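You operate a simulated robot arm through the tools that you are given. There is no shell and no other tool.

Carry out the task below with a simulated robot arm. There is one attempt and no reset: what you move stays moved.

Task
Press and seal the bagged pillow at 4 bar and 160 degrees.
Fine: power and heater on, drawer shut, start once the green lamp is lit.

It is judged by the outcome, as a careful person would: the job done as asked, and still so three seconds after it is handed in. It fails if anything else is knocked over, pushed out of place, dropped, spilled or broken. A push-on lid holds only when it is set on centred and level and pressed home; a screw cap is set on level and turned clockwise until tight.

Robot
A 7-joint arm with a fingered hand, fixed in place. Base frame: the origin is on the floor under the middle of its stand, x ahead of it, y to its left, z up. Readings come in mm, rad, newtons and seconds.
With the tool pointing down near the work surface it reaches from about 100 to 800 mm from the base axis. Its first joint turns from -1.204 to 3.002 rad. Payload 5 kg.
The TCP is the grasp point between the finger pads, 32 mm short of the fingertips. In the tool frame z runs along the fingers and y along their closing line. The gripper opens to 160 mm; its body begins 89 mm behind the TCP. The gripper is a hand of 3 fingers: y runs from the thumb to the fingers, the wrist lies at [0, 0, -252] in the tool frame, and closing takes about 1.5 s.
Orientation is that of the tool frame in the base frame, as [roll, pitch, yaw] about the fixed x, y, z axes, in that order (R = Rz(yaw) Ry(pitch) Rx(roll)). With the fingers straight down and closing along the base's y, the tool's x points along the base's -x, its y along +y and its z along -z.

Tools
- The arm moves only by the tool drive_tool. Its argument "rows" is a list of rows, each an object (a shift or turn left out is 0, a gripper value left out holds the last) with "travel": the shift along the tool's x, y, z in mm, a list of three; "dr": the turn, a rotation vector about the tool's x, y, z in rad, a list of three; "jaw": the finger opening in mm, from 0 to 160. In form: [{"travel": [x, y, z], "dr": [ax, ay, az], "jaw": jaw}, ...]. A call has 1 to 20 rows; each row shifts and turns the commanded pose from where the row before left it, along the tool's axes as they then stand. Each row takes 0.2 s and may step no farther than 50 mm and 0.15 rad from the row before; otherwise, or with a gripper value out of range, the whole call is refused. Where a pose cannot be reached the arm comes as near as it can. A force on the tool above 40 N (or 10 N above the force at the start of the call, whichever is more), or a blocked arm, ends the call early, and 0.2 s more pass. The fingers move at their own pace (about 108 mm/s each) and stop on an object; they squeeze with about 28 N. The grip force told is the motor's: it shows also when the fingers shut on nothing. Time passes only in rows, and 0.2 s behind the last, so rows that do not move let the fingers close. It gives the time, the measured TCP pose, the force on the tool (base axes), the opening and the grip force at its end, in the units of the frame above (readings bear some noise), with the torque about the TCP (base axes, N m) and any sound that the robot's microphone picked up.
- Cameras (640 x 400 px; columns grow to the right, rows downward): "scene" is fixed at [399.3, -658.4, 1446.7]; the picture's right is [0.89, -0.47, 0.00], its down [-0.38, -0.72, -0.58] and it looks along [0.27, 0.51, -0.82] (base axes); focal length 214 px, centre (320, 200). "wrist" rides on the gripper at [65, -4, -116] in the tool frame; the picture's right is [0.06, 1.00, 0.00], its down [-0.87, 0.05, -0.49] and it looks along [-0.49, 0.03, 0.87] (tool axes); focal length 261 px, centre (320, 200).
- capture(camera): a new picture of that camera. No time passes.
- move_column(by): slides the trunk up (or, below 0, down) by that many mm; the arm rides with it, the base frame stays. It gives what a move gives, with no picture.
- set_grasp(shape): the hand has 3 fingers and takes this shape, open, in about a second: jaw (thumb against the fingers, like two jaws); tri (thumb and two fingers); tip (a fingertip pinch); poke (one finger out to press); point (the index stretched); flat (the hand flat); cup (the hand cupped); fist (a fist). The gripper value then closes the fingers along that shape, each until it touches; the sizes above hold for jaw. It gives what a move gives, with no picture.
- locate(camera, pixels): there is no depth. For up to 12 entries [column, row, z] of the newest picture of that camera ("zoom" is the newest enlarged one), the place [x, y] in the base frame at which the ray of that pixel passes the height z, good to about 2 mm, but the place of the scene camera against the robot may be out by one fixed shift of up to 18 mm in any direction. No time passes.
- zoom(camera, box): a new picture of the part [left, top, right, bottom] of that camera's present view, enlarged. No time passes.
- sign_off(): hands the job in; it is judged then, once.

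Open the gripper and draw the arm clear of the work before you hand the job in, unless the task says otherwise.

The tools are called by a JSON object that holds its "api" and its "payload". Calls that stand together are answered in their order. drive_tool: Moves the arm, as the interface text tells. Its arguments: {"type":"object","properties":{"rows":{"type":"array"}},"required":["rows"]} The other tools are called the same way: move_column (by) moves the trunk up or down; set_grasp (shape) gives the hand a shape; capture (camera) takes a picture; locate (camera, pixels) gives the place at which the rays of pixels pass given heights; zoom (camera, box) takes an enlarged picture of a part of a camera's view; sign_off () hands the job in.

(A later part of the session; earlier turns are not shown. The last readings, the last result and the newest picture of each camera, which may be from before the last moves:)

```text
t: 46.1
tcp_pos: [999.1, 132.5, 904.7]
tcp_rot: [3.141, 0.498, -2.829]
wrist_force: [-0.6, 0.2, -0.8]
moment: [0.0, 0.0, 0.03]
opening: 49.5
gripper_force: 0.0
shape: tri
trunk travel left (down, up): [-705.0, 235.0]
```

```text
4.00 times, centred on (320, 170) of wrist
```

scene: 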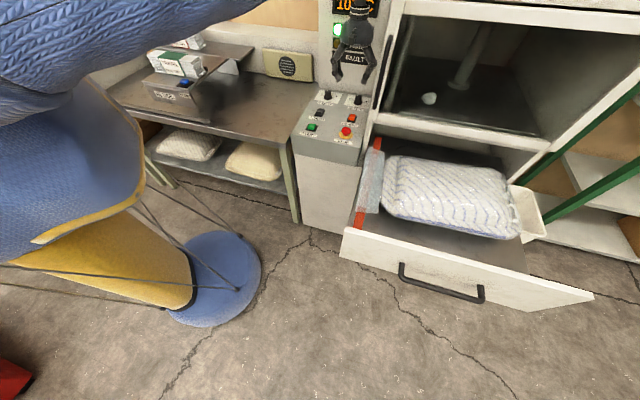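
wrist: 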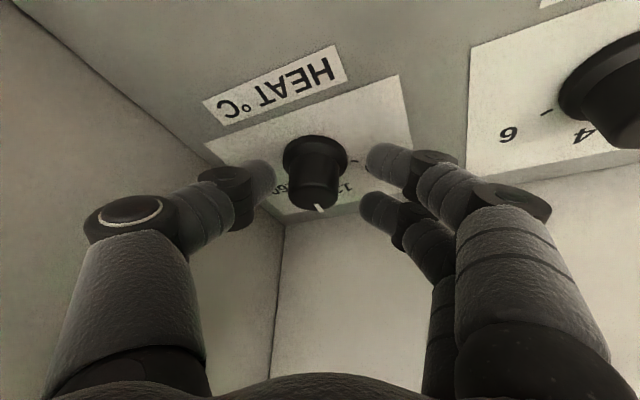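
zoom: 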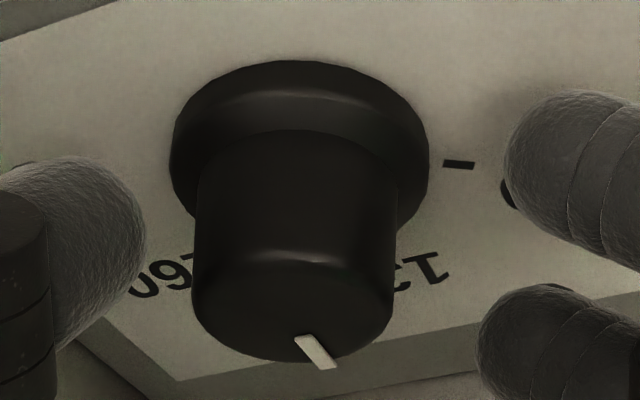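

The cap is ~3.5 mm toward the thumb; I shift to centre, grip, and turn another 43° clockwise with a slightly larger orbit correction.

{"api": "drive_tool", "payload": {"rows": [{"travel": [0, -3.5, 0]}, {"travel": [0, 0, 0], "jaw": 5}, {"travel": [0, 0, 0]}, {"travel": [0, 0, 0]}, {"travel": [0, 0, 0]}, {"travel": [0, 2.1, 0], "dr": [0.0597, 0, 0.1098]}, {"travel": [0, 2.1, 0], "dr": [0.0597, 0, 0.1098]}, {"travel": [0, 2.1, 0], "dr": [0.0597, 0, 0.1098]}, {"travel": [0, 2.1, 0], "dr": [0.0597, 0, 0.1098]}, {"travel": [0, 2.1, 0], "dr": [0.0597, 0, 0.1098]}, {"travel": [0, 2.1, 0], "dr": [0.0597, 0, 0.1098]}, {"travel": [0, 0, 0]}]}}

{"api": "capture", "payload": {"camera": "wrist"}}

{"api": "zoom", "payload": {"camera": "wrist", "box": [270, 120, 370, 220]}}

```text
t: 48.7
tcp_pos: [1001.8, 141.6, 906.8]
tcp_rot: [3.138, 0.499, 2.701]
wrist_force: [2.0, 3.5, 6.1]
moment: [0.32, -0.07, 0.03]
opening: 16.6
gripper_force: 27.9
shape: tri
trunk travel left (down, up): [-705.0, 235.0]
```

```text
taken
```

wrist: 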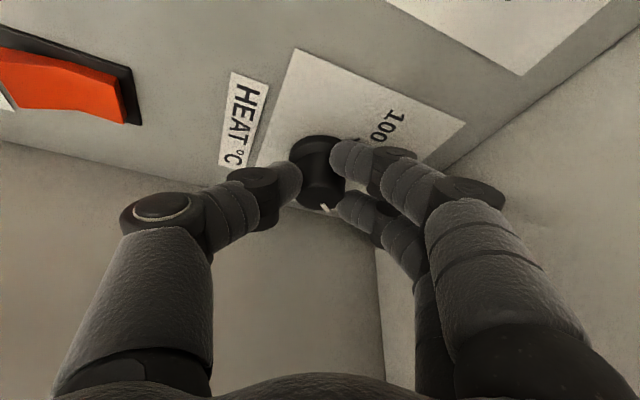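

```text
4.00 times, centred on (320, 170) of wrist
```

zoom: 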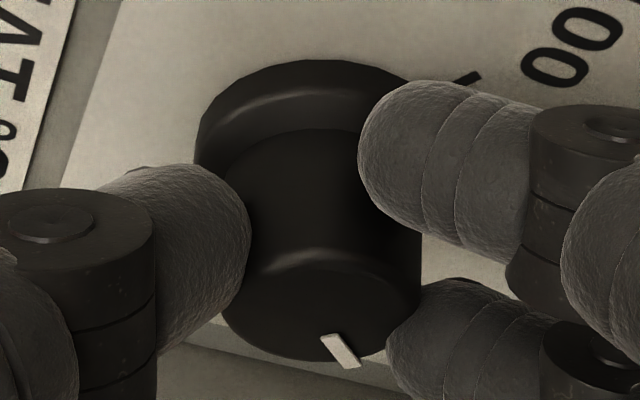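

Forces stayed low and the pointer moved with the hand. I release and retract to get a proper overhead reading before the last stroke.

{"api": "drive_tool", "payload": {"rows": [{"travel": [0, 0, 0], "jaw": 50}, {"travel": [0, 0, 0]}, {"travel": [0, 0, 0]}, {"travel": [0, 0, -20]}, {"travel": [0, 0, -25]}, {"travel": [0, 0, -30]}, {"travel": [0, 0, 0]}]}}

{"api": "capture", "payload": {"camera": "wrist"}}

{"api": "zoom", "payload": {"camera": "wrist", "box": [260, 80, 400, 190]}}

```text
t: 50.3
tcp_pos: [969.9, 156.0, 971.1]
tcp_rot: [3.139, 0.497, 2.704]
wrist_force: [0.5, 0.2, 0.2]
moment: [0.02, -0.02, 0.01]
opening: 49.6
gripper_force: 0.0
shape: tri
trunk travel left (down, up): [-705.0, 235.0]
```

```text
taken
```

wrist: 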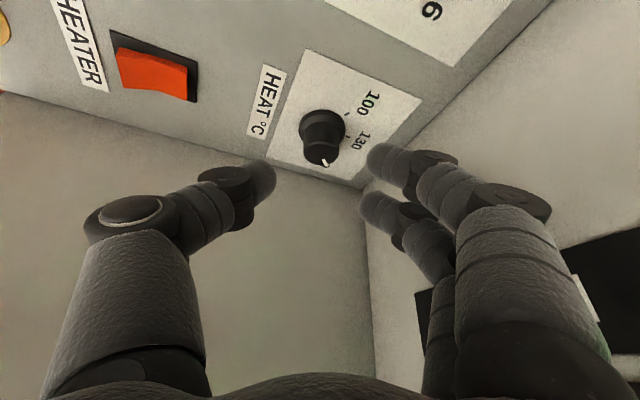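

```text
3.64 times, centred on (330, 135) of wrist
```

zoom: 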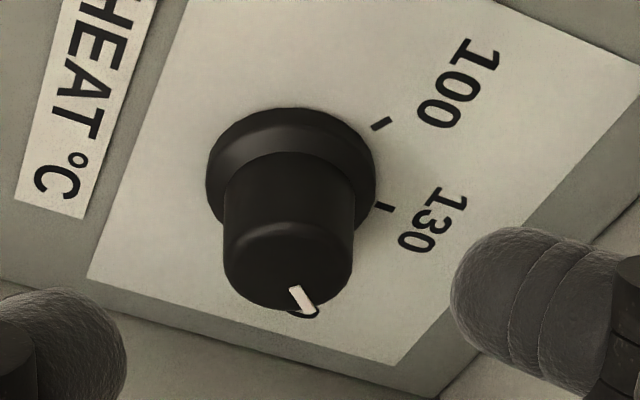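

The pointer now lies roughly two-thirds of the way from 130 to 160. To read it precisely I return to heading 0 with a smaller tilt and view it from above.

{"api": "drive_tool", "payload": {"rows": [{"travel": [0, 0, -20], "dr": [-0.0696, 0, -0.1283]}, {"dr": [-0.0696, 0, -0.1283]}, {"dr": [-0.0696, 0, -0.1283]}, {"dr": [0, 0.15, 0]}, {"dr": [0, 0.15, 0]}, {"travel": [-14, -9, -4]}, {"travel": [-14, -9, -4]}, {"travel": [0, 0, 0]}]}}

{"api": "capture", "payload": {"camera": "wrist"}}

{"api": "zoom", "payload": {"camera": "wrist", "box": [270, 90, 370, 190]}}

```text
t: 52.1
tcp_pos: [986.3, 141.9, 1000.9]
tcp_rot: [3.141, 0.198, -3.14]
wrist_force: [-0.4, 0.1, 0.6]
moment: [0.02, 0.0, -0.02]
opening: 49.8
gripper_force: 0.1
shape: tri
trunk travel left (down, up): [-705.0, 235.0]
```

```text
taken
```

wrist: 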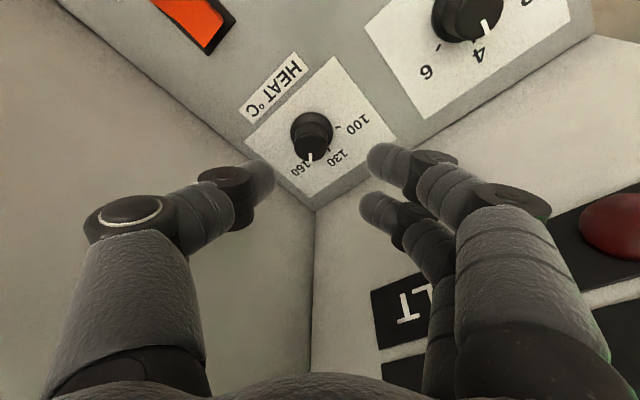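

```text
4.00 times, centred on (320, 140) of wrist
```

zoom: 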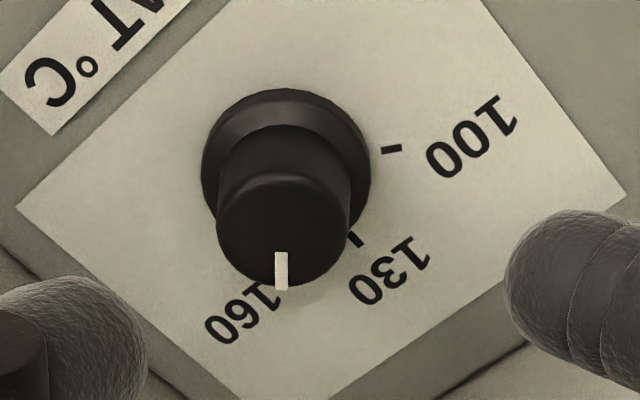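

Pointer reads ≈41° past "up", i.e. about 150–151 °C; ≈19° more is needed. I realign over the knob at this small tilt and descend for the final stroke.

{"api": "drive_tool", "payload": {"rows": [{"travel": [-5.8, -8, 0]}, {"travel": [0, 0, 25]}, {"travel": [0, 0, 25]}, {"travel": [0, 0, 20]}, {"travel": [0, 0, 15]}, {"travel": [0, 0, 9]}, {"travel": [0, 0, 4]}, {"travel": [0, 0, 0]}]}}

{"api": "capture", "payload": {"camera": "wrist"}}

{"api": "zoom", "payload": {"camera": "wrist", "box": [250, 120, 390, 240]}}

```text
t: 53.9
tcp_pos: [1012.2, 132.5, 904.9]
tcp_rot: [3.142, 0.199, 3.141]
wrist_force: [0.2, 0.2, -0.6]
moment: [-0.01, -0.01, -0.02]
opening: 49.9
gripper_force: 0.1
shape: tri
trunk travel left (down, up): [-705.0, 235.0]
```

```text
taken
```

wrist: 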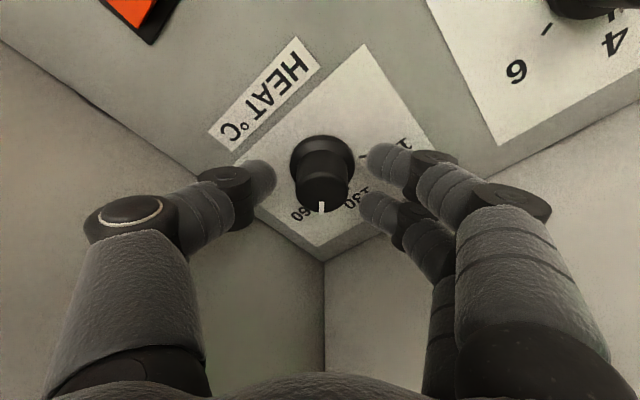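

```text
3.33 times, centred on (320, 180) of wrist
```

zoom: 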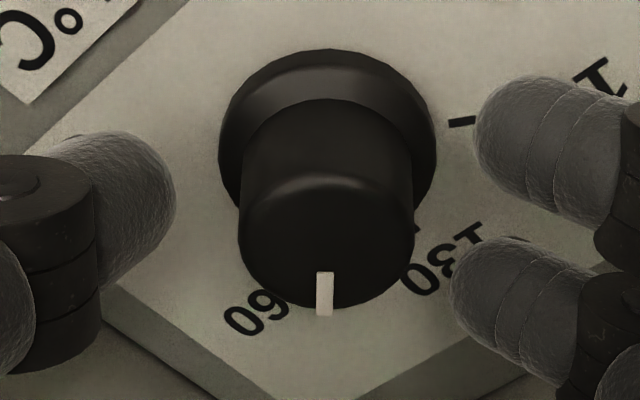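

The knob is centred between the digits. I close and check whether gripping changes the pointer.

{"api": "drive_tool", "payload": {"rows": [{"travel": [0, 0, 0], "jaw": 5}, {"travel": [0, 0, 0]}, {"travel": [0, 0, 0]}, {"travel": [0, 0, 0]}]}}

{"api": "zoom", "payload": {"camera": "wrist", "box": [250, 120, 390, 240]}}

```text
t: 54.9
tcp_pos: [1012.7, 132.4, 904.8]
tcp_rot: [3.141, 0.198, -3.14]
wrist_force: [-1.0, -2.0, -2.0]
moment: [0.0, 0.03, -0.02]
opening: 18.0
gripper_force: 27.9
shape: tri
trunk travel left (down, up): [-705.0, 235.0]
```

```text
3.33 times, centred on (320, 180) of wrist
```

zoom: 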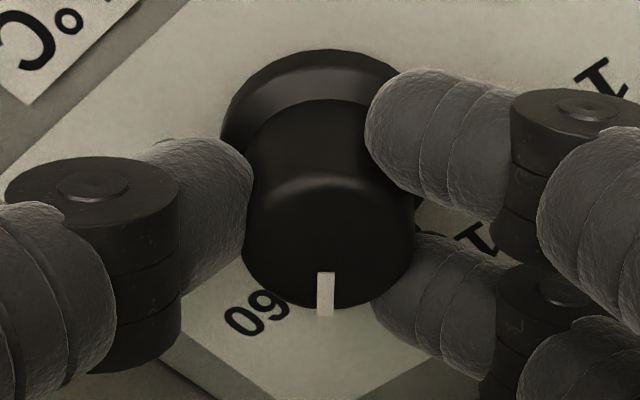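

Gripping left the pointer unchanged. I turn the final ~18.5° clockwise.

{"api": "drive_tool", "payload": {"rows": [{"travel": [0, 0.4, 0], "dr": [0.0212, 0, 0.1056]}, {"travel": [0, 0.4, 0], "dr": [0.0212, 0, 0.1056]}, {"travel": [0, 0.4, 0], "dr": [0.0212, 0, 0.1056]}, {"travel": [0, 0, 0]}, {"travel": [0, 0, 0]}]}}

{"api": "zoom", "payload": {"camera": "wrist", "box": [250, 120, 390, 240]}}

```text
t: 56.1
tcp_pos: [1011.9, 134.9, 905.2]
tcp_rot: [3.141, 0.198, 2.818]
wrist_force: [-3.5, 2.1, -12.2]
moment: [0.18, 0.17, 0.14]
opening: 17.8
gripper_force: 28.6
shape: tri
trunk travel left (down, up): [-705.0, 235.0]
```

```text
3.33 times, centred on (320, 180) of wrist
```

zoom: 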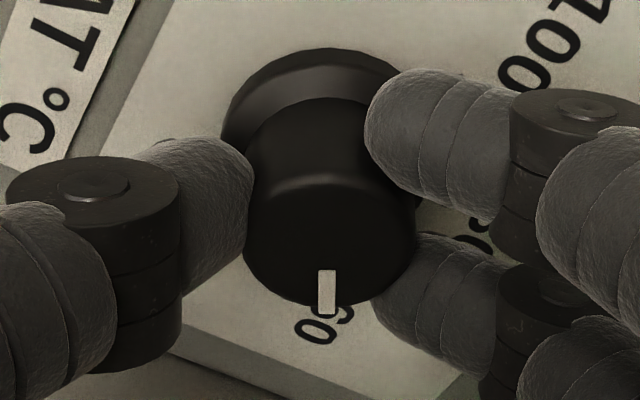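

The pointer moved with the hand by the full 18.5°. I release and retract to read it from above.

{"api": "drive_tool", "payload": {"rows": [{"travel": [0, 0, 0], "jaw": 50}, {"travel": [0, 0, 0]}, {"travel": [0, 0, 0]}, {"travel": [0, 0, -25]}, {"travel": [0, 0, -25]}, {"travel": [0, 0, -25]}, {"travel": [0, 0, -25]}, {"travel": [0, 0, 0]}]}}

{"api": "capture", "payload": {"camera": "wrist"}}

{"api": "zoom", "payload": {"camera": "wrist", "box": [270, 90, 370, 190]}}

{"api": "capture", "payload": {"camera": "scene"}}

```text
t: 57.9
tcp_pos: [993.9, 144.4, 1003.2]
tcp_rot: [3.141, 0.2, 2.821]
wrist_force: [0.1, -0.4, -0.6]
moment: [-0.01, 0.03, -0.01]
opening: 49.4
gripper_force: 0.1
shape: tri
trunk travel left (down, up): [-705.0, 235.0]
```

```text
taken
```

wrist: 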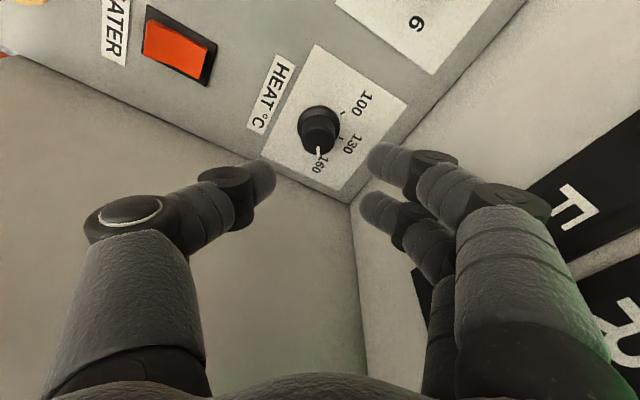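

```text
4.00 times, centred on (320, 140) of wrist
```

zoom: 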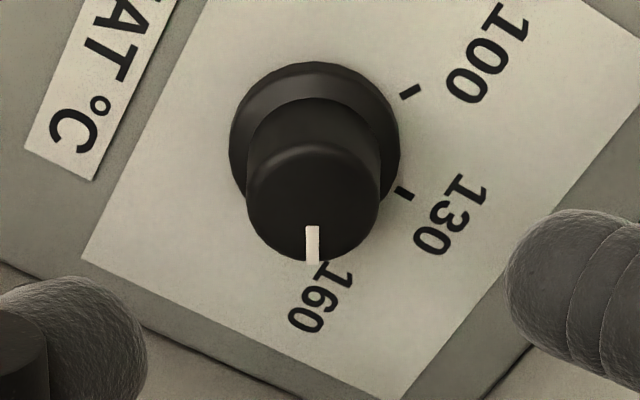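

```text
taken
```

scene: 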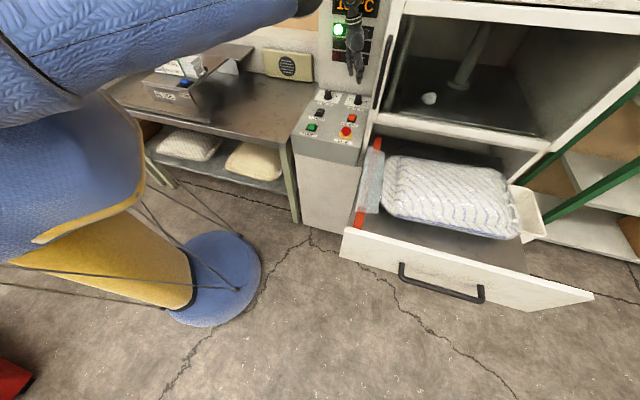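

The HEAT pointer measures ≈59–61° past up, i.e. on 160. READY glows and I zoom in on the display.

{"api": "zoom", "payload": {"camera": "scene", "box": [320, 0, 400, 60]}}

{"api": "zoom", "payload": {"camera": "scene", "box": [305, 80, 375, 145]}}

```text
6.67 times, centred on (360, 30) of scene
```

zoom: 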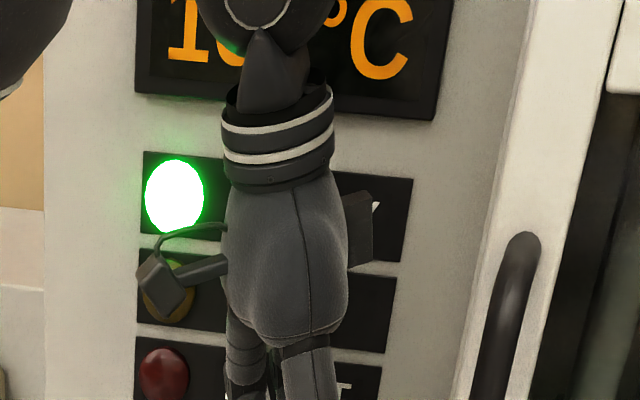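

```text
6.15 times, centred on (340, 112) of scene
```

zoom: 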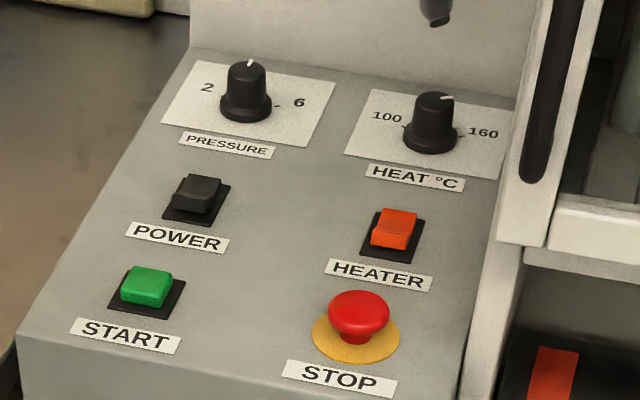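

Both dials look right in the scene view (4 and 160). I withdraw up and back from the panel, straightening the tool, to read the display and survey the drawer.

{"api": "drive_tool", "payload": {"rows": [{"travel": [30, 0, -30]}, {"travel": [35, 0, -30]}, {"travel": [40, 0, -20]}, {"travel": [30, 0, -10], "dr": [-0.0212, 0, -0.1045]}, {"travel": [30, 0, -10], "dr": [-0.0212, 0, -0.1045]}, {"travel": [30, 0, -10], "dr": [-0.0212, 0, -0.1045]}, {"travel": [20, -20, 0], "dr": [0, 0.1, 0]}, {"travel": [20, -20, 0], "dr": [0, 0.1, 0]}, {"travel": [20, -40, 0]}, {"travel": [20, -40, 0]}, {"travel": [0, -45, 0]}, {"travel": [0, 0, 0]}]}}

{"api": "capture", "payload": {"camera": "wrist"}}

{"api": "capture", "payload": {"camera": "scene"}}

{"api": "zoom", "payload": {"camera": "scene", "box": [320, 0, 400, 60]}}

```text
t: 60.5
tcp_pos: [708.5, 38.5, 1067.7]
tcp_rot: [-3.142, 0.0, 3.14]
wrist_force: [-0.1, 0.9, 0.1]
moment: [-0.02, -0.03, 0.04]
opening: 49.9
gripper_force: 0.1
shape: tri
trunk travel left (down, up): [-705.0, 235.0]
```

```text
taken
```

wrist: 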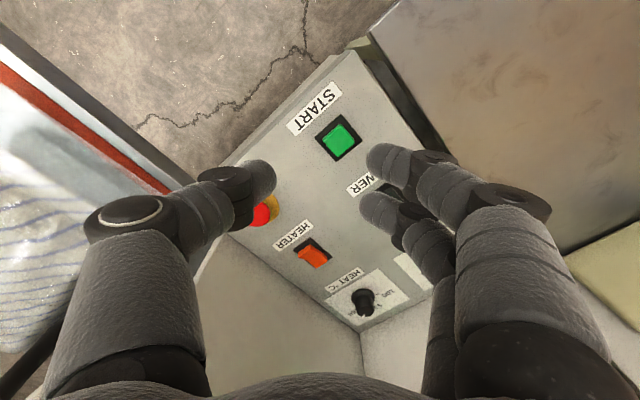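

```text
taken
```

scene: 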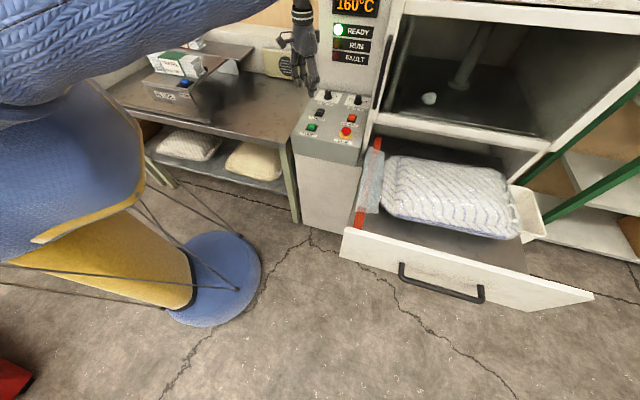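

```text
6.67 times, centred on (360, 30) of scene
```

zoom: 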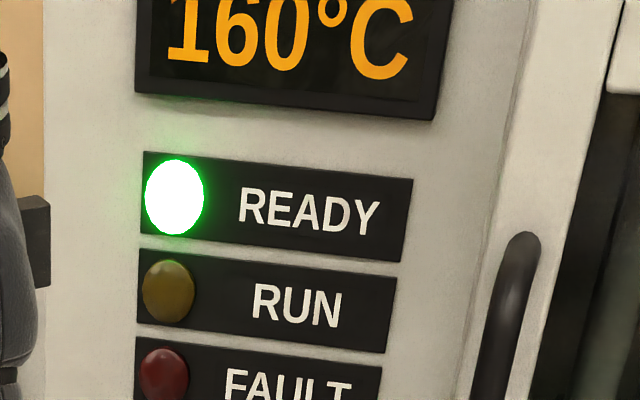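

Display reads 160 °C and READY is lit. Before shutting the drawer I inspect the bag's neck on the seal bar and the scrap in the chamber.

{"api": "zoom", "payload": {"camera": "scene", "box": [345, 130, 445, 235]}}

{"api": "zoom", "payload": {"camera": "scene", "box": [400, 70, 480, 130]}}

{"api": "zoom", "payload": {"camera": "scene", "box": [370, 100, 560, 170]}}

{"api": "zoom", "payload": {"camera": "scene", "box": [330, 210, 610, 330]}}

```text
3.81 times, centred on (395, 182) of scene
```

zoom: 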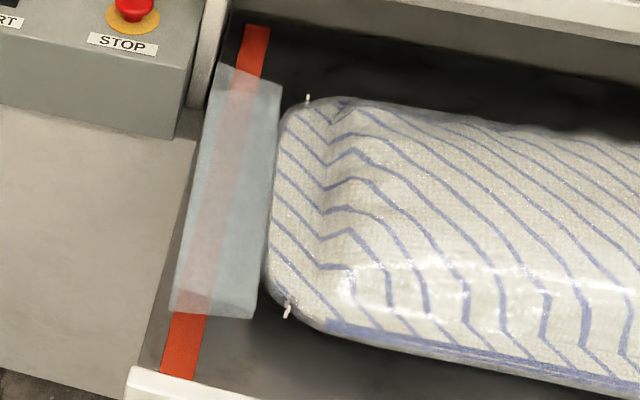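

```text
6.67 times, centred on (440, 100) of scene
```

zoom: 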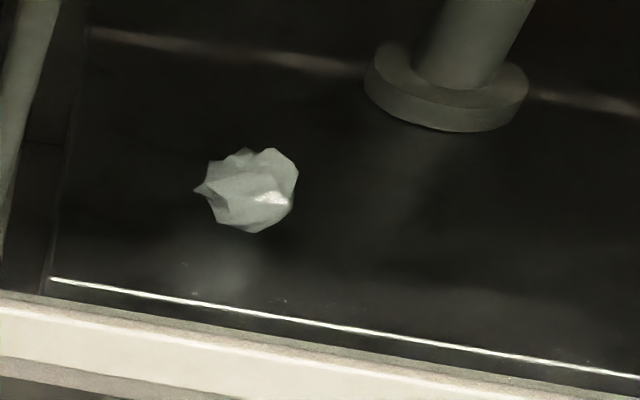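

```text
3.37 times, centred on (465, 135) of scene
```

zoom: 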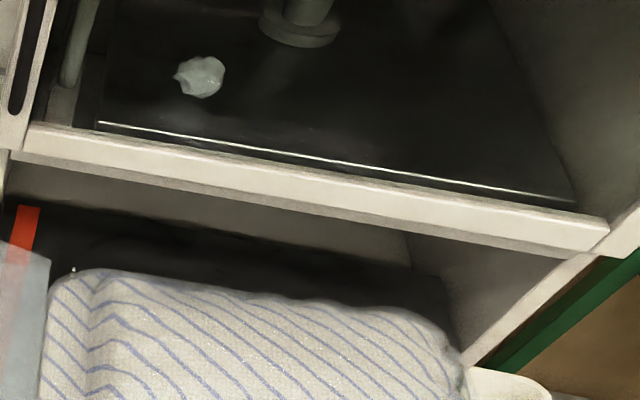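

```text
2.29 times, centred on (470, 270) of scene
```

zoom: 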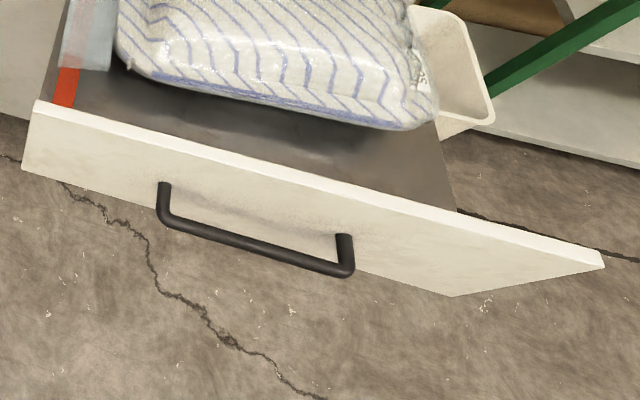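

Everything is in order: film lies across the red seal bar, inside the drawer. I raise, turn to the machine-aligned heading and move over the drawer's left front to triangulate its front face.

{"api": "drive_tool", "payload": {"rows": [{"travel": [0, 0, -15], "dr": [0, 0, 0.131]}, {"travel": [0, 0, -15], "dr": [0, 0, 0.131]}, {"travel": [0, 0, -15], "dr": [0, 0, 0.131]}, {"travel": [0, 0, -15], "dr": [0, 0, 0.131]}, {"travel": [0, 0, -15], "dr": [0, 0, 0.131]}, {"travel": [0, 0, -10], "dr": [0, 0, 0.131]}, {"travel": [-25, -40, 0]}, {"travel": [-25, -40, 0]}, {"travel": [-25, -40, 0]}, {"travel": [-25, -40, 0]}, {"travel": [-25, -40, 0]}, {"travel": [-25, -40, 0]}, {"travel": [-25, -40, 0]}, {"travel": [-25, -40, 0]}, {"travel": [-25, -40, 0]}, {"travel": [0, 0, 0]}]}}

{"api": "capture", "payload": {"camera": "wrist"}}

{"api": "capture", "payload": {"camera": "scene"}}

```text
t: 63.9
tcp_pos: [610.5, -380.9, 1152.9]
tcp_rot: [3.141, 0.0, 2.353]
wrist_force: [-0.8, 0.6, -0.4]
moment: [0.0, 0.03, 0.03]
opening: 49.8
gripper_force: 0.1
shape: tri
trunk travel left (down, up): [-705.0, 235.0]
```

```text
taken
```

wrist: 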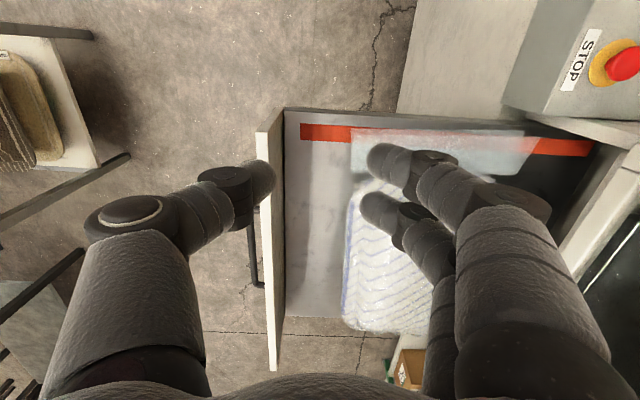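

```text
taken
```

scene: 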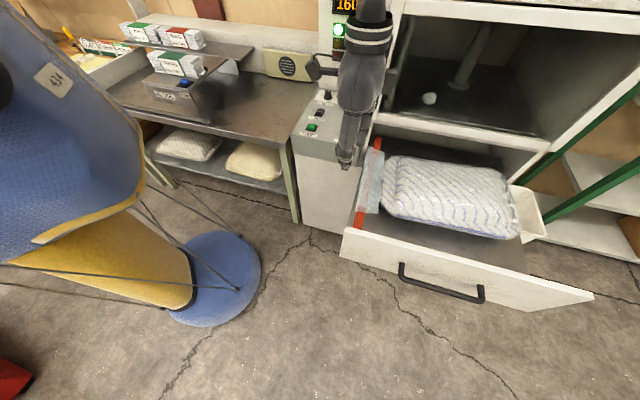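

The drawer's front panel is seen nearly edge-on at columns 257–285 with the handle at (255,250). I zoom in and locate its edges.

{"api": "zoom", "payload": {"camera": "wrist", "box": [220, 90, 340, 180]}}

{"api": "zoom", "payload": {"camera": "wrist", "box": [220, 190, 340, 390]}}

{"api": "locate", "payload": {"camera": "wrist", "pixels": [[257, 132, 800], [257, 132, 900], [268, 370, 800], [268, 370, 900], [285, 110, 800], [285, 110, 900], [252, 285, 750], [252, 285, 850], [405, 8, 850], [500, 105, 860]]}}

```text
4.44 times, centred on (280, 135) of wrist
```

zoom: 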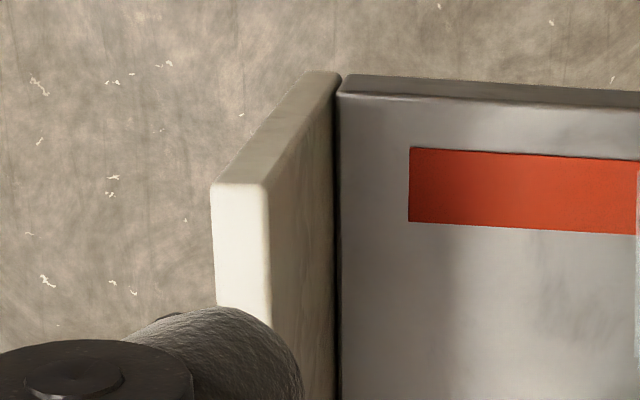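

```text
2.00 times, centred on (280, 290) of wrist
```

zoom: 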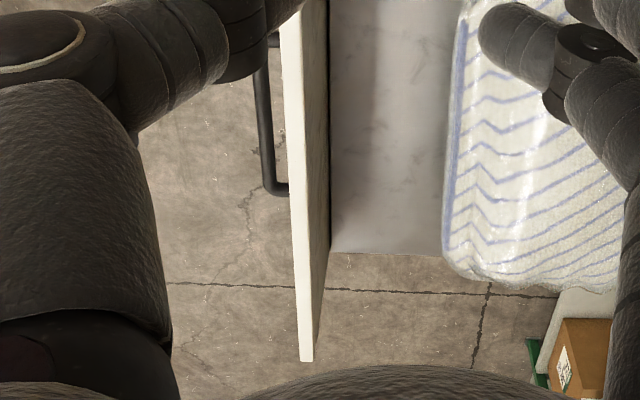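

```text
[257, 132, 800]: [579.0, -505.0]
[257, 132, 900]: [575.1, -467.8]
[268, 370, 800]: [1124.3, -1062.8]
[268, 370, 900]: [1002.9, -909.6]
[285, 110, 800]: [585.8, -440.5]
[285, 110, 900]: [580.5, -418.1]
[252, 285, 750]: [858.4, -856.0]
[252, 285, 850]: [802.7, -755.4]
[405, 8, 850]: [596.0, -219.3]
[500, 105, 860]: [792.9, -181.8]
```

I intersect this with the scene-camera rays for the same drawer corners to find their heights.

{"api": "zoom", "payload": {"camera": "scene", "box": [325, 200, 405, 280]}}

{"api": "locate", "payload": {"camera": "scene", "pixels": [[345.5, 226, 800], [345.5, 226, 850], [345.5, 226, 900], [340.5, 256, 750], [340.5, 256, 800], [594, 294, 850], [594, 294, 900], [400, 265, 850], [484, 290, 850]]}}

```text
5.00 times, centred on (365, 240) of scene
```

zoom: 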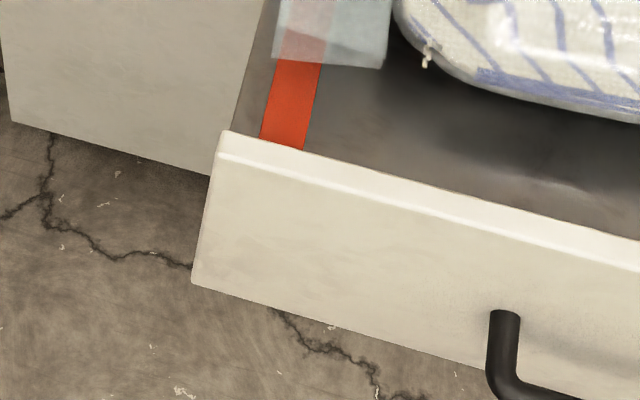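

```text
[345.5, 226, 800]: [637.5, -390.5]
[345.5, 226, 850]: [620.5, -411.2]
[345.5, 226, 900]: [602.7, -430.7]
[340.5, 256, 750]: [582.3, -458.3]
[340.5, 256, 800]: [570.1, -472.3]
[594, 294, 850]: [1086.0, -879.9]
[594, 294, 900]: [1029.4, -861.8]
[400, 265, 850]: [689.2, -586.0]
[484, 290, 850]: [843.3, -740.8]
```

The drawer front's top-left outer corner is at about (574,-461,918) and the panel spans z≈743–918. I try the "fist" shape here as a compact pusher and view it.

{"api": "set_grasp", "payload": {"shape": "fist"}}

{"api": "capture", "payload": {"camera": "wrist"}}

{"api": "zoom", "payload": {"camera": "scene", "box": [290, 0, 440, 200]}}

```text
t: 64.8
tcp_pos: [609.3, -382.6, 1153.2]
tcp_rot: [-3.141, -0.001, 2.353]
wrist_force: [0.2, -0.8, 0.3]
moment: [-0.04, 0.02, -0.01]
opening: 0.0
gripper_force: 0.0
shape: fist
trunk travel left (down, up): [-705.0, 235.0]
```

```text
taken
```

wrist: 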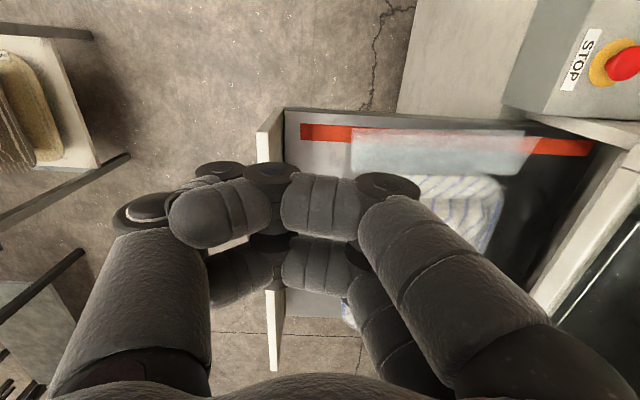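

```text
2.00 times, centred on (365, 100) of scene
```

zoom: 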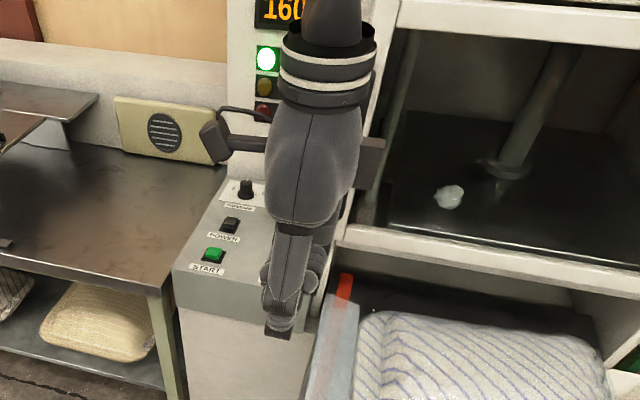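

The fist is compact, with the proximal finger backs facing the drawer (+y = push direction). I move it to a spot in front of the drawer face at r≈800 (left of the handle), still high.

{"api": "drive_tool", "payload": {"rows": [{"travel": [-20, -34, 0]}, {"travel": [-20, -34, 0]}, {"travel": [-20, -34, 0]}, {"travel": [-20, -34, 0]}, {"travel": [-19, -34, 0]}, {"travel": [0, 0, 0]}]}}

{"api": "capture", "payload": {"camera": "wrist"}}

{"api": "capture", "payload": {"camera": "scene"}}

```text
t: 66.2
tcp_pos: [588.0, -540.6, 1136.7]
tcp_rot: [3.14, 0.0, 2.352]
wrist_force: [-0.4, -0.3, 0.7]
moment: [-0.01, -0.03, 0.0]
opening: 0.0
gripper_force: 0.1
shape: fist
out of reach, approached as far as the arm can: row 4, 5
trunk travel left (down, up): [-705.0, 235.0]
```

```text
taken
```

wrist: 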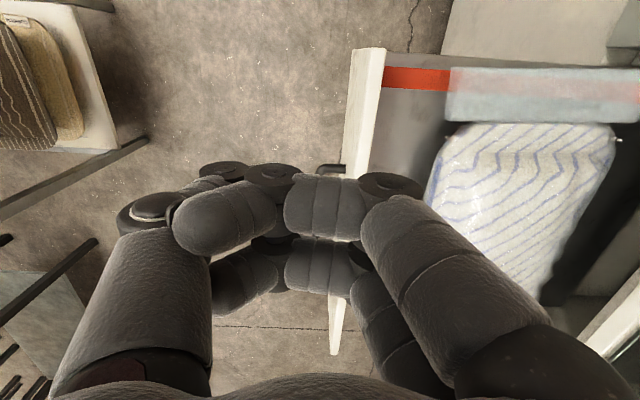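

```text
taken
```

scene: 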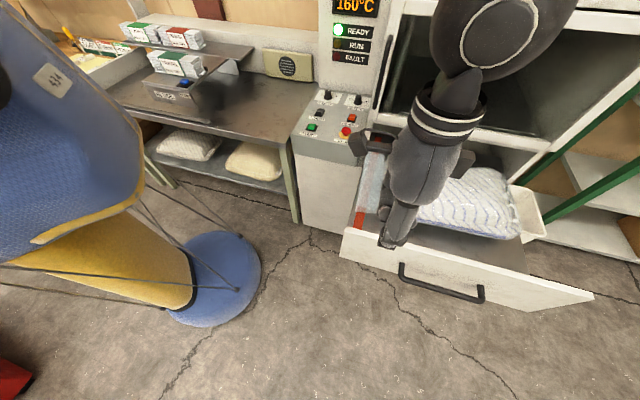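

The arm hit its reach limit at this height (588,-541). I back away from the drawer face and lower, since reach should be better lower down.

{"api": "drive_tool", "payload": {"rows": [{"travel": [10, -30, 10]}, {"travel": [10, -30, 20]}, {"travel": [0, 0, 30]}, {"travel": [0, 0, 40]}, {"travel": [0, 0, 0]}]}}

{"api": "capture", "payload": {"camera": "wrist"}}

```text
t: 67.4
tcp_pos: [564.6, -545.6, 1020.1]
tcp_rot: [-3.141, 0.001, 2.354]
wrist_force: [-0.3, 1.4, 0.6]
moment: [-0.02, -0.02, 0.0]
opening: 0.1
gripper_force: 0.1
shape: fist
out of reach, approached as far as the arm can: row 1, 2
trunk travel left (down, up): [-705.0, 235.0]
```

```text
taken
```

wrist: 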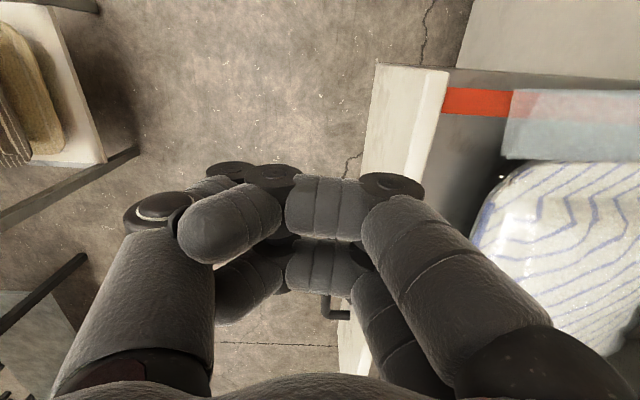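

Now at (565,-546,1020). I re-check the drawer front's top corner from here: its outer top corner appears at about (376,65).

{"api": "zoom", "payload": {"camera": "wrist", "box": [320, 40, 520, 200]}}

{"api": "locate", "payload": {"camera": "wrist", "pixels": [[376, 65, 918], [376, 65, 900], [376, 65, 880], [449, 70, 918], [449, 70, 880], [365, 180, 918]]}}

```text
2.50 times, centred on (420, 120) of wrist
```

zoom: 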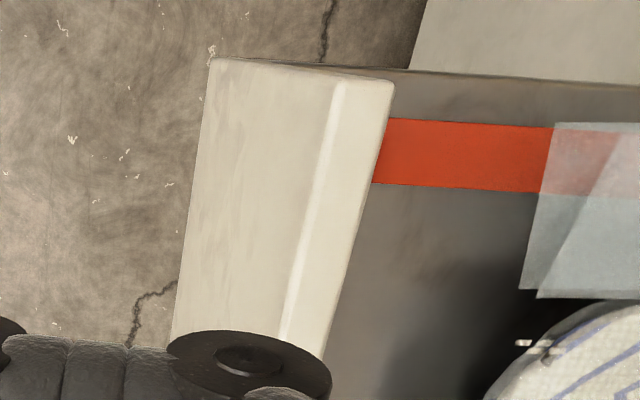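

```text
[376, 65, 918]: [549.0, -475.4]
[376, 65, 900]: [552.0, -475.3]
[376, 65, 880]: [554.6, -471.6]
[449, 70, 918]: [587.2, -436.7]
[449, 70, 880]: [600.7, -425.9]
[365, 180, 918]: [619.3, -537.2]
```

The outer top edge of the drawer front is at u≈80–90, and the fist presently clears it only slightly. I retreat 25 mm more and lower in steps, checking reach.

{"api": "drive_tool", "payload": {"rows": [{"travel": [0, -15, 0]}, {"travel": [0, -10, 0]}, {"travel": [0, 0, 0]}]}}

{"api": "drive_tool", "payload": {"rows": [{"travel": [0, 0, 40]}, {"travel": [0, 0, 40]}, {"travel": [0, 0, 40]}, {"travel": [0, 0, 0]}]}}

{"api": "capture", "payload": {"camera": "wrist"}}

{"api": "capture", "payload": {"camera": "scene"}}

```text
t: 68.2
tcp_pos: [548.7, -561.9, 1017.3]
tcp_rot: [3.14, -0.001, 2.354]
wrist_force: [0.2, 0.3, 0.0]
moment: [-0.02, 0.0, -0.01]
opening: 0.0
gripper_force: 0.1
shape: fist
trunk travel left (down, up): [-705.0, 235.0]
```

```text
t: 69.2
tcp_pos: [554.7, -565.5, 905.3]
tcp_rot: [3.132, 0.009, 2.353]
wrist_force: [-4.6, 0.1, -8.5]
moment: [-0.05, -0.43, -0.04]
opening: 0.0
gripper_force: 0.0
shape: fist
trunk travel left (down, up): [-705.0, 235.0]
```

```text
taken
```

wrist: 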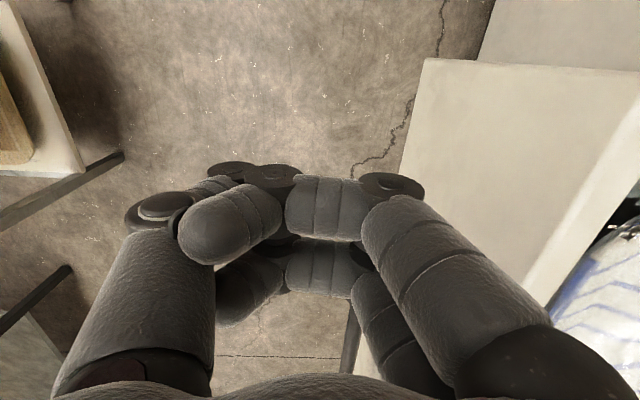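

```text
taken
```

scene: 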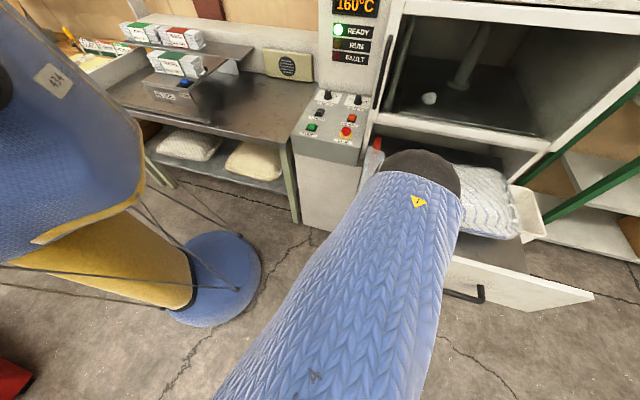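

Readings show a small offset from the command, so I hold still briefly and re-read.

{"api": "drive_tool", "payload": {"rows": [{"travel": [0, 0, 0]}, {"travel": [0, 0, 0]}]}}

{"api": "zoom", "payload": {"camera": "scene", "box": [330, 100, 540, 320]}}

```text
t: 69.8
tcp_pos: [548.1, -565.6, 900.3]
tcp_rot: [3.141, -0.002, 2.355]
wrist_force: [0.3, -0.6, -0.3]
moment: [0.01, 0.01, 0.0]
opening: 0.1
gripper_force: 0.0
shape: fist
trunk travel left (down, up): [-705.0, 235.0]
```

```text
1.82 times, centred on (435, 210) of scene
```

zoom: 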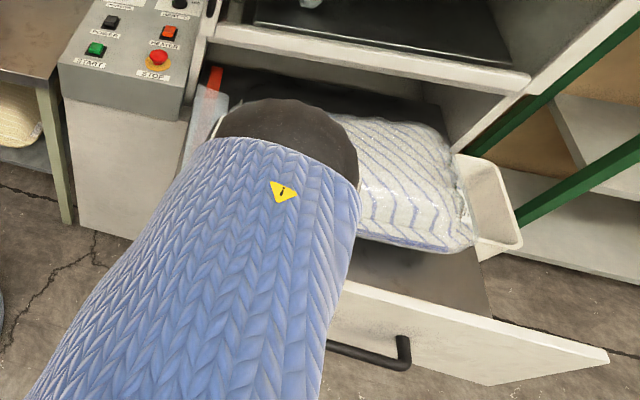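

Forces are nil; that was only motion lag. I lower a further 85 mm slowly so the knuckles and palm edge are below the drawer's top edge.

{"api": "drive_tool", "payload": {"rows": [{"travel": [0, 0, 20]}, {"travel": [0, 0, 20]}, {"travel": [0, 0, 20]}, {"travel": [0, 0, 20]}, {"travel": [0, 0, 5]}, {"travel": [0, 0, 0]}, {"travel": [0, 0, 0]}]}}

{"api": "capture", "payload": {"camera": "wrist"}}

```text
t: 71.4
tcp_pos: [547.5, -563.3, 812.8]
tcp_rot: [3.14, -0.001, 2.353]
wrist_force: [0.2, 0.4, 0.3]
moment: [0.0, 0.03, 0.02]
opening: 0.3
gripper_force: 0.1
shape: fist
trunk travel left (down, up): [-705.0, 235.0]
```

```text
taken
```

wrist: 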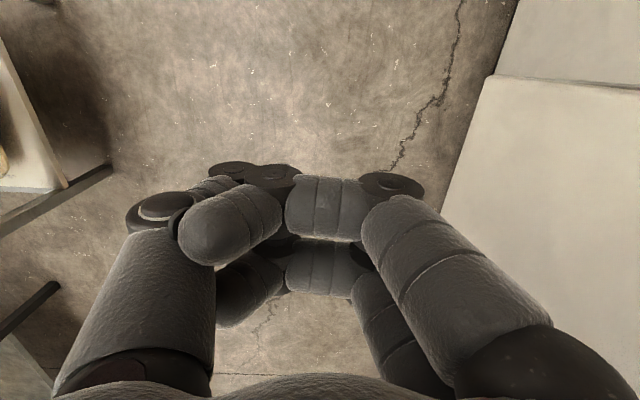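

The fist is in place beside the outer face, gap about 30 mm. I advance gently along +u to make contact.

{"api": "drive_tool", "payload": {"rows": [{"travel": [0, 12, 0]}, {"travel": [0, 10, 0]}, {"travel": [0, 8, 0]}, {"travel": [0, 8, 0]}, {"travel": [0, 8, 0]}, {"travel": [0, 8, 0]}, {"travel": [0, 0, 0]}]}}

{"api": "capture", "payload": {"camera": "wrist"}}

{"api": "capture", "payload": {"camera": "scene"}}

```text
t: 73.0
tcp_pos: [587.4, -525.8, 814.3]
tcp_rot: [3.14, -0.001, 2.353]
wrist_force: [-0.6, -1.4, 1.1]
moment: [0.01, -0.04, -0.03]
opening: 0.2
gripper_force: 0.1
shape: fist
trunk travel left (down, up): [-705.0, 235.0]
```

```text
taken
```

wrist: 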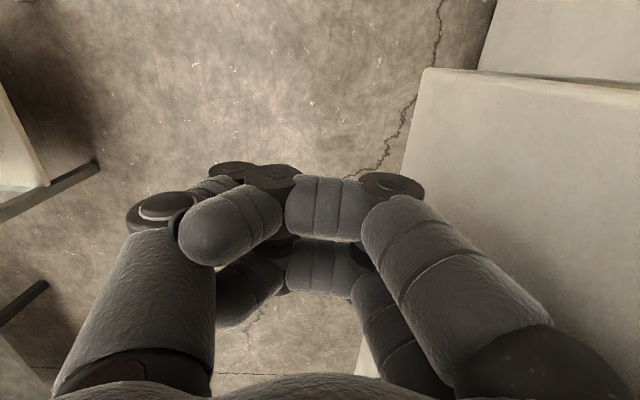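

```text
taken
```

scene: 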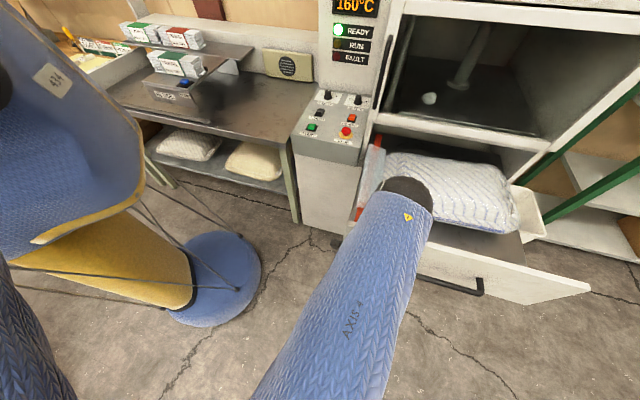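

No contact yet (drawer unchanged in view). I keep advancing.

{"api": "drive_tool", "payload": {"rows": [{"travel": [0, 8, 0]}, {"travel": [0, 8, 0]}, {"travel": [0, 8, 0]}, {"travel": [0, 8, 0]}, {"travel": [0, 0, 0]}]}}

{"api": "capture", "payload": {"camera": "wrist"}}

```text
t: 74.2
tcp_pos: [609.8, -502.1, 813.9]
tcp_rot: [3.14, -0.001, 2.354]
wrist_force: [0.4, -0.5, 0.3]
moment: [0.02, -0.04, -0.02]
opening: 0.0
gripper_force: 0.1
shape: fist
trunk travel left (down, up): [-705.0, 235.0]
```

```text
taken
```

wrist: 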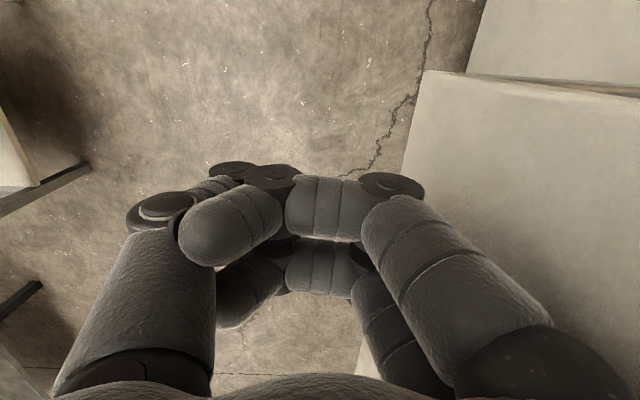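

The drawer corner is now staying put relative to the hand — the drawer moves with almost no force. I push on steadily, 200 mm.

{"api": "drive_tool", "payload": {"rows": [{"travel": [0, 15, 0]}, {"travel": [0, 20, 0]}, {"travel": [0, 20, 0]}, {"travel": [0, 20, 0]}, {"travel": [0, 20, 0]}, {"travel": [0, 20, 0]}, {"travel": [0, 20, 0]}, {"travel": [0, 20, 0]}, {"travel": [0, 20, 0]}, {"travel": [0, 15, 0]}, {"travel": [0, 10, 0]}, {"travel": [0, 0, 0]}]}}

{"api": "capture", "payload": {"camera": "wrist"}}

{"api": "capture", "payload": {"camera": "scene"}}

```text
t: 76.8
tcp_pos: [750.2, -361.0, 814.0]
tcp_rot: [3.141, -0.002, 2.351]
wrist_force: [-0.4, 0.1, 0.3]
moment: [0.0, -0.02, 0.03]
opening: 0.0
gripper_force: 0.0
shape: fist
trunk travel left (down, up): [-705.0, 235.0]
```

```text
taken
```

wrist: 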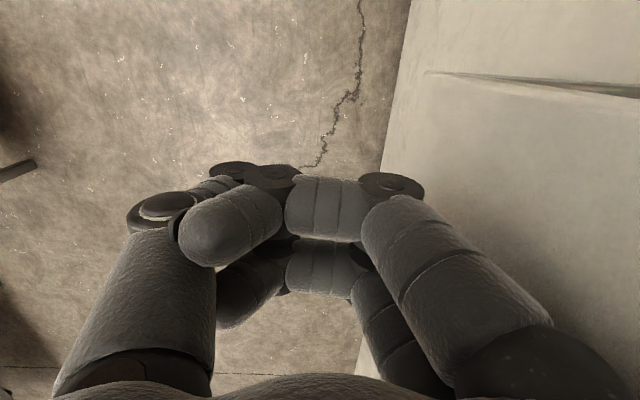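

```text
taken
```

scene: 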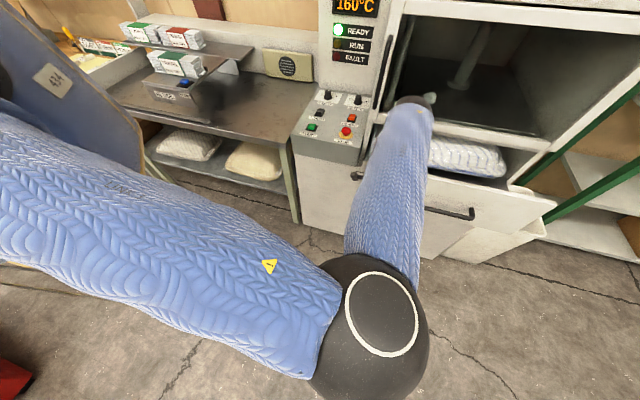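

The drawer is well inside with the pillow riding along. I continue pushing in smaller steps.

{"api": "drive_tool", "payload": {"rows": [{"travel": [0, 15, 0]}, {"travel": [0, 15, 0]}, {"travel": [0, 15, 0]}, {"travel": [0, 15, 0]}, {"travel": [0, 15, 0]}, {"travel": [0, 10, 0]}, {"travel": [0, 10, 0]}, {"travel": [0, 0, 0]}]}}

{"api": "capture", "payload": {"camera": "wrist"}}

{"api": "capture", "payload": {"camera": "scene"}}

```text
t: 78.6
tcp_pos: [819.7, -294.6, 815.2]
tcp_rot: [3.139, -0.001, 2.353]
wrist_force: [-1.0, 0.0, 0.0]
moment: [0.01, -0.01, 0.03]
opening: 0.0
gripper_force: 0.1
shape: fist
trunk travel left (down, up): [-705.0, 235.0]
```

```text
taken
```

wrist: 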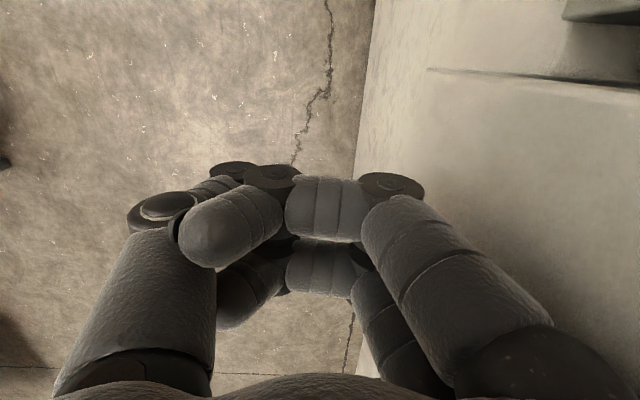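

```text
taken
```

scene: 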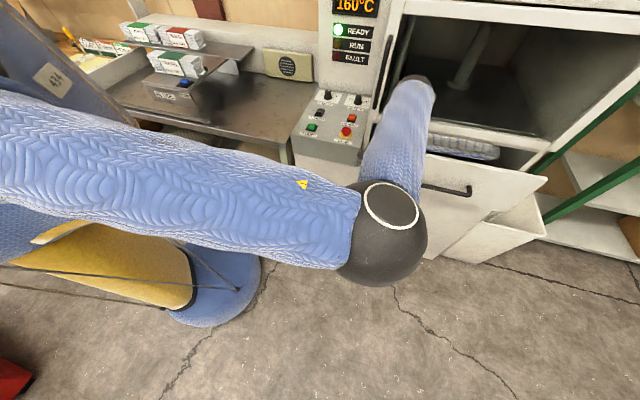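

Still free-running with nil force. I continue another ~90 mm.

{"api": "drive_tool", "payload": {"rows": [{"travel": [0, 15, 0]}, {"travel": [0, 15, 0]}, {"travel": [0, 15, 0]}, {"travel": [0, 15, 0]}, {"travel": [0, 10, 0]}, {"travel": [0, 10, 0]}, {"travel": [0, 10, 0]}, {"travel": [0, 0, 0]}]}}

{"api": "capture", "payload": {"camera": "wrist"}}

{"api": "capture", "payload": {"camera": "scene"}}

```text
t: 80.4
tcp_pos: [881.8, -233.2, 813.3]
tcp_rot: [-3.141, -0.002, 2.351]
wrist_force: [-16.7, -13.2, -4.8]
moment: [1.59, -1.92, 0.1]
opening: 0.0
gripper_force: 0.0
shape: fist
trunk travel left (down, up): [-705.0, 235.0]
```

```text
taken
```

wrist: 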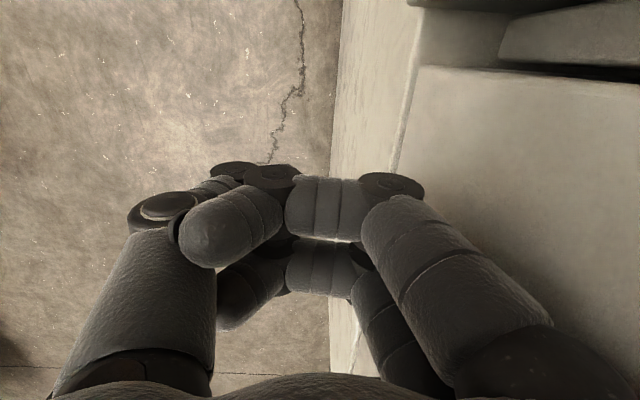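

```text
taken
```

scene: 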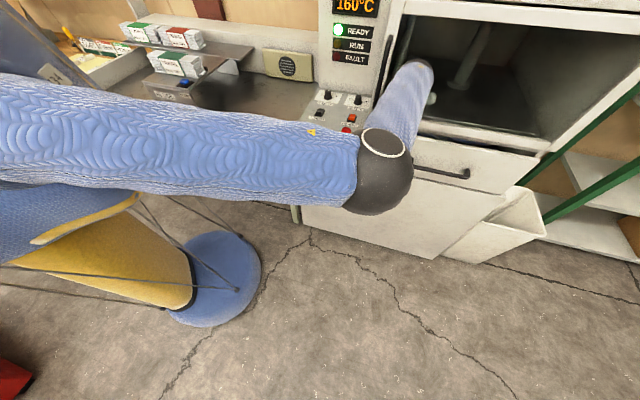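

A 21 N resistance has appeared and the drawer front looks flush under the frame. I press a few millimetres more to confirm it's fully home.

{"api": "drive_tool", "payload": {"rows": [{"travel": [0, 3, 0]}, {"travel": [0, 0, 0]}]}}

{"api": "zoom", "payload": {"camera": "scene", "box": [360, 100, 580, 270]}}

```text
t: 80.9
tcp_pos: [881.9, -234.3, 813.8]
tcp_rot: [-3.136, 0.002, 2.35]
wrist_force: [-25.4, -21.0, 6.4]
moment: [2.93, -3.38, 0.11]
opening: 0.1
gripper_force: 0.0
shape: fist
trunk travel left (down, up): [-705.0, 235.0]
stopped in row 2: the force on the tool passed its limit at 46 N (the readings are from after the stop); the commanded pose is now the measured one
```

```text
2.35 times, centred on (470, 185) of scene
```

zoom: 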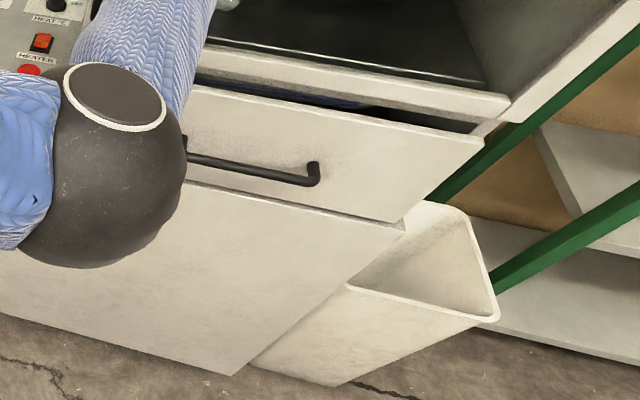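

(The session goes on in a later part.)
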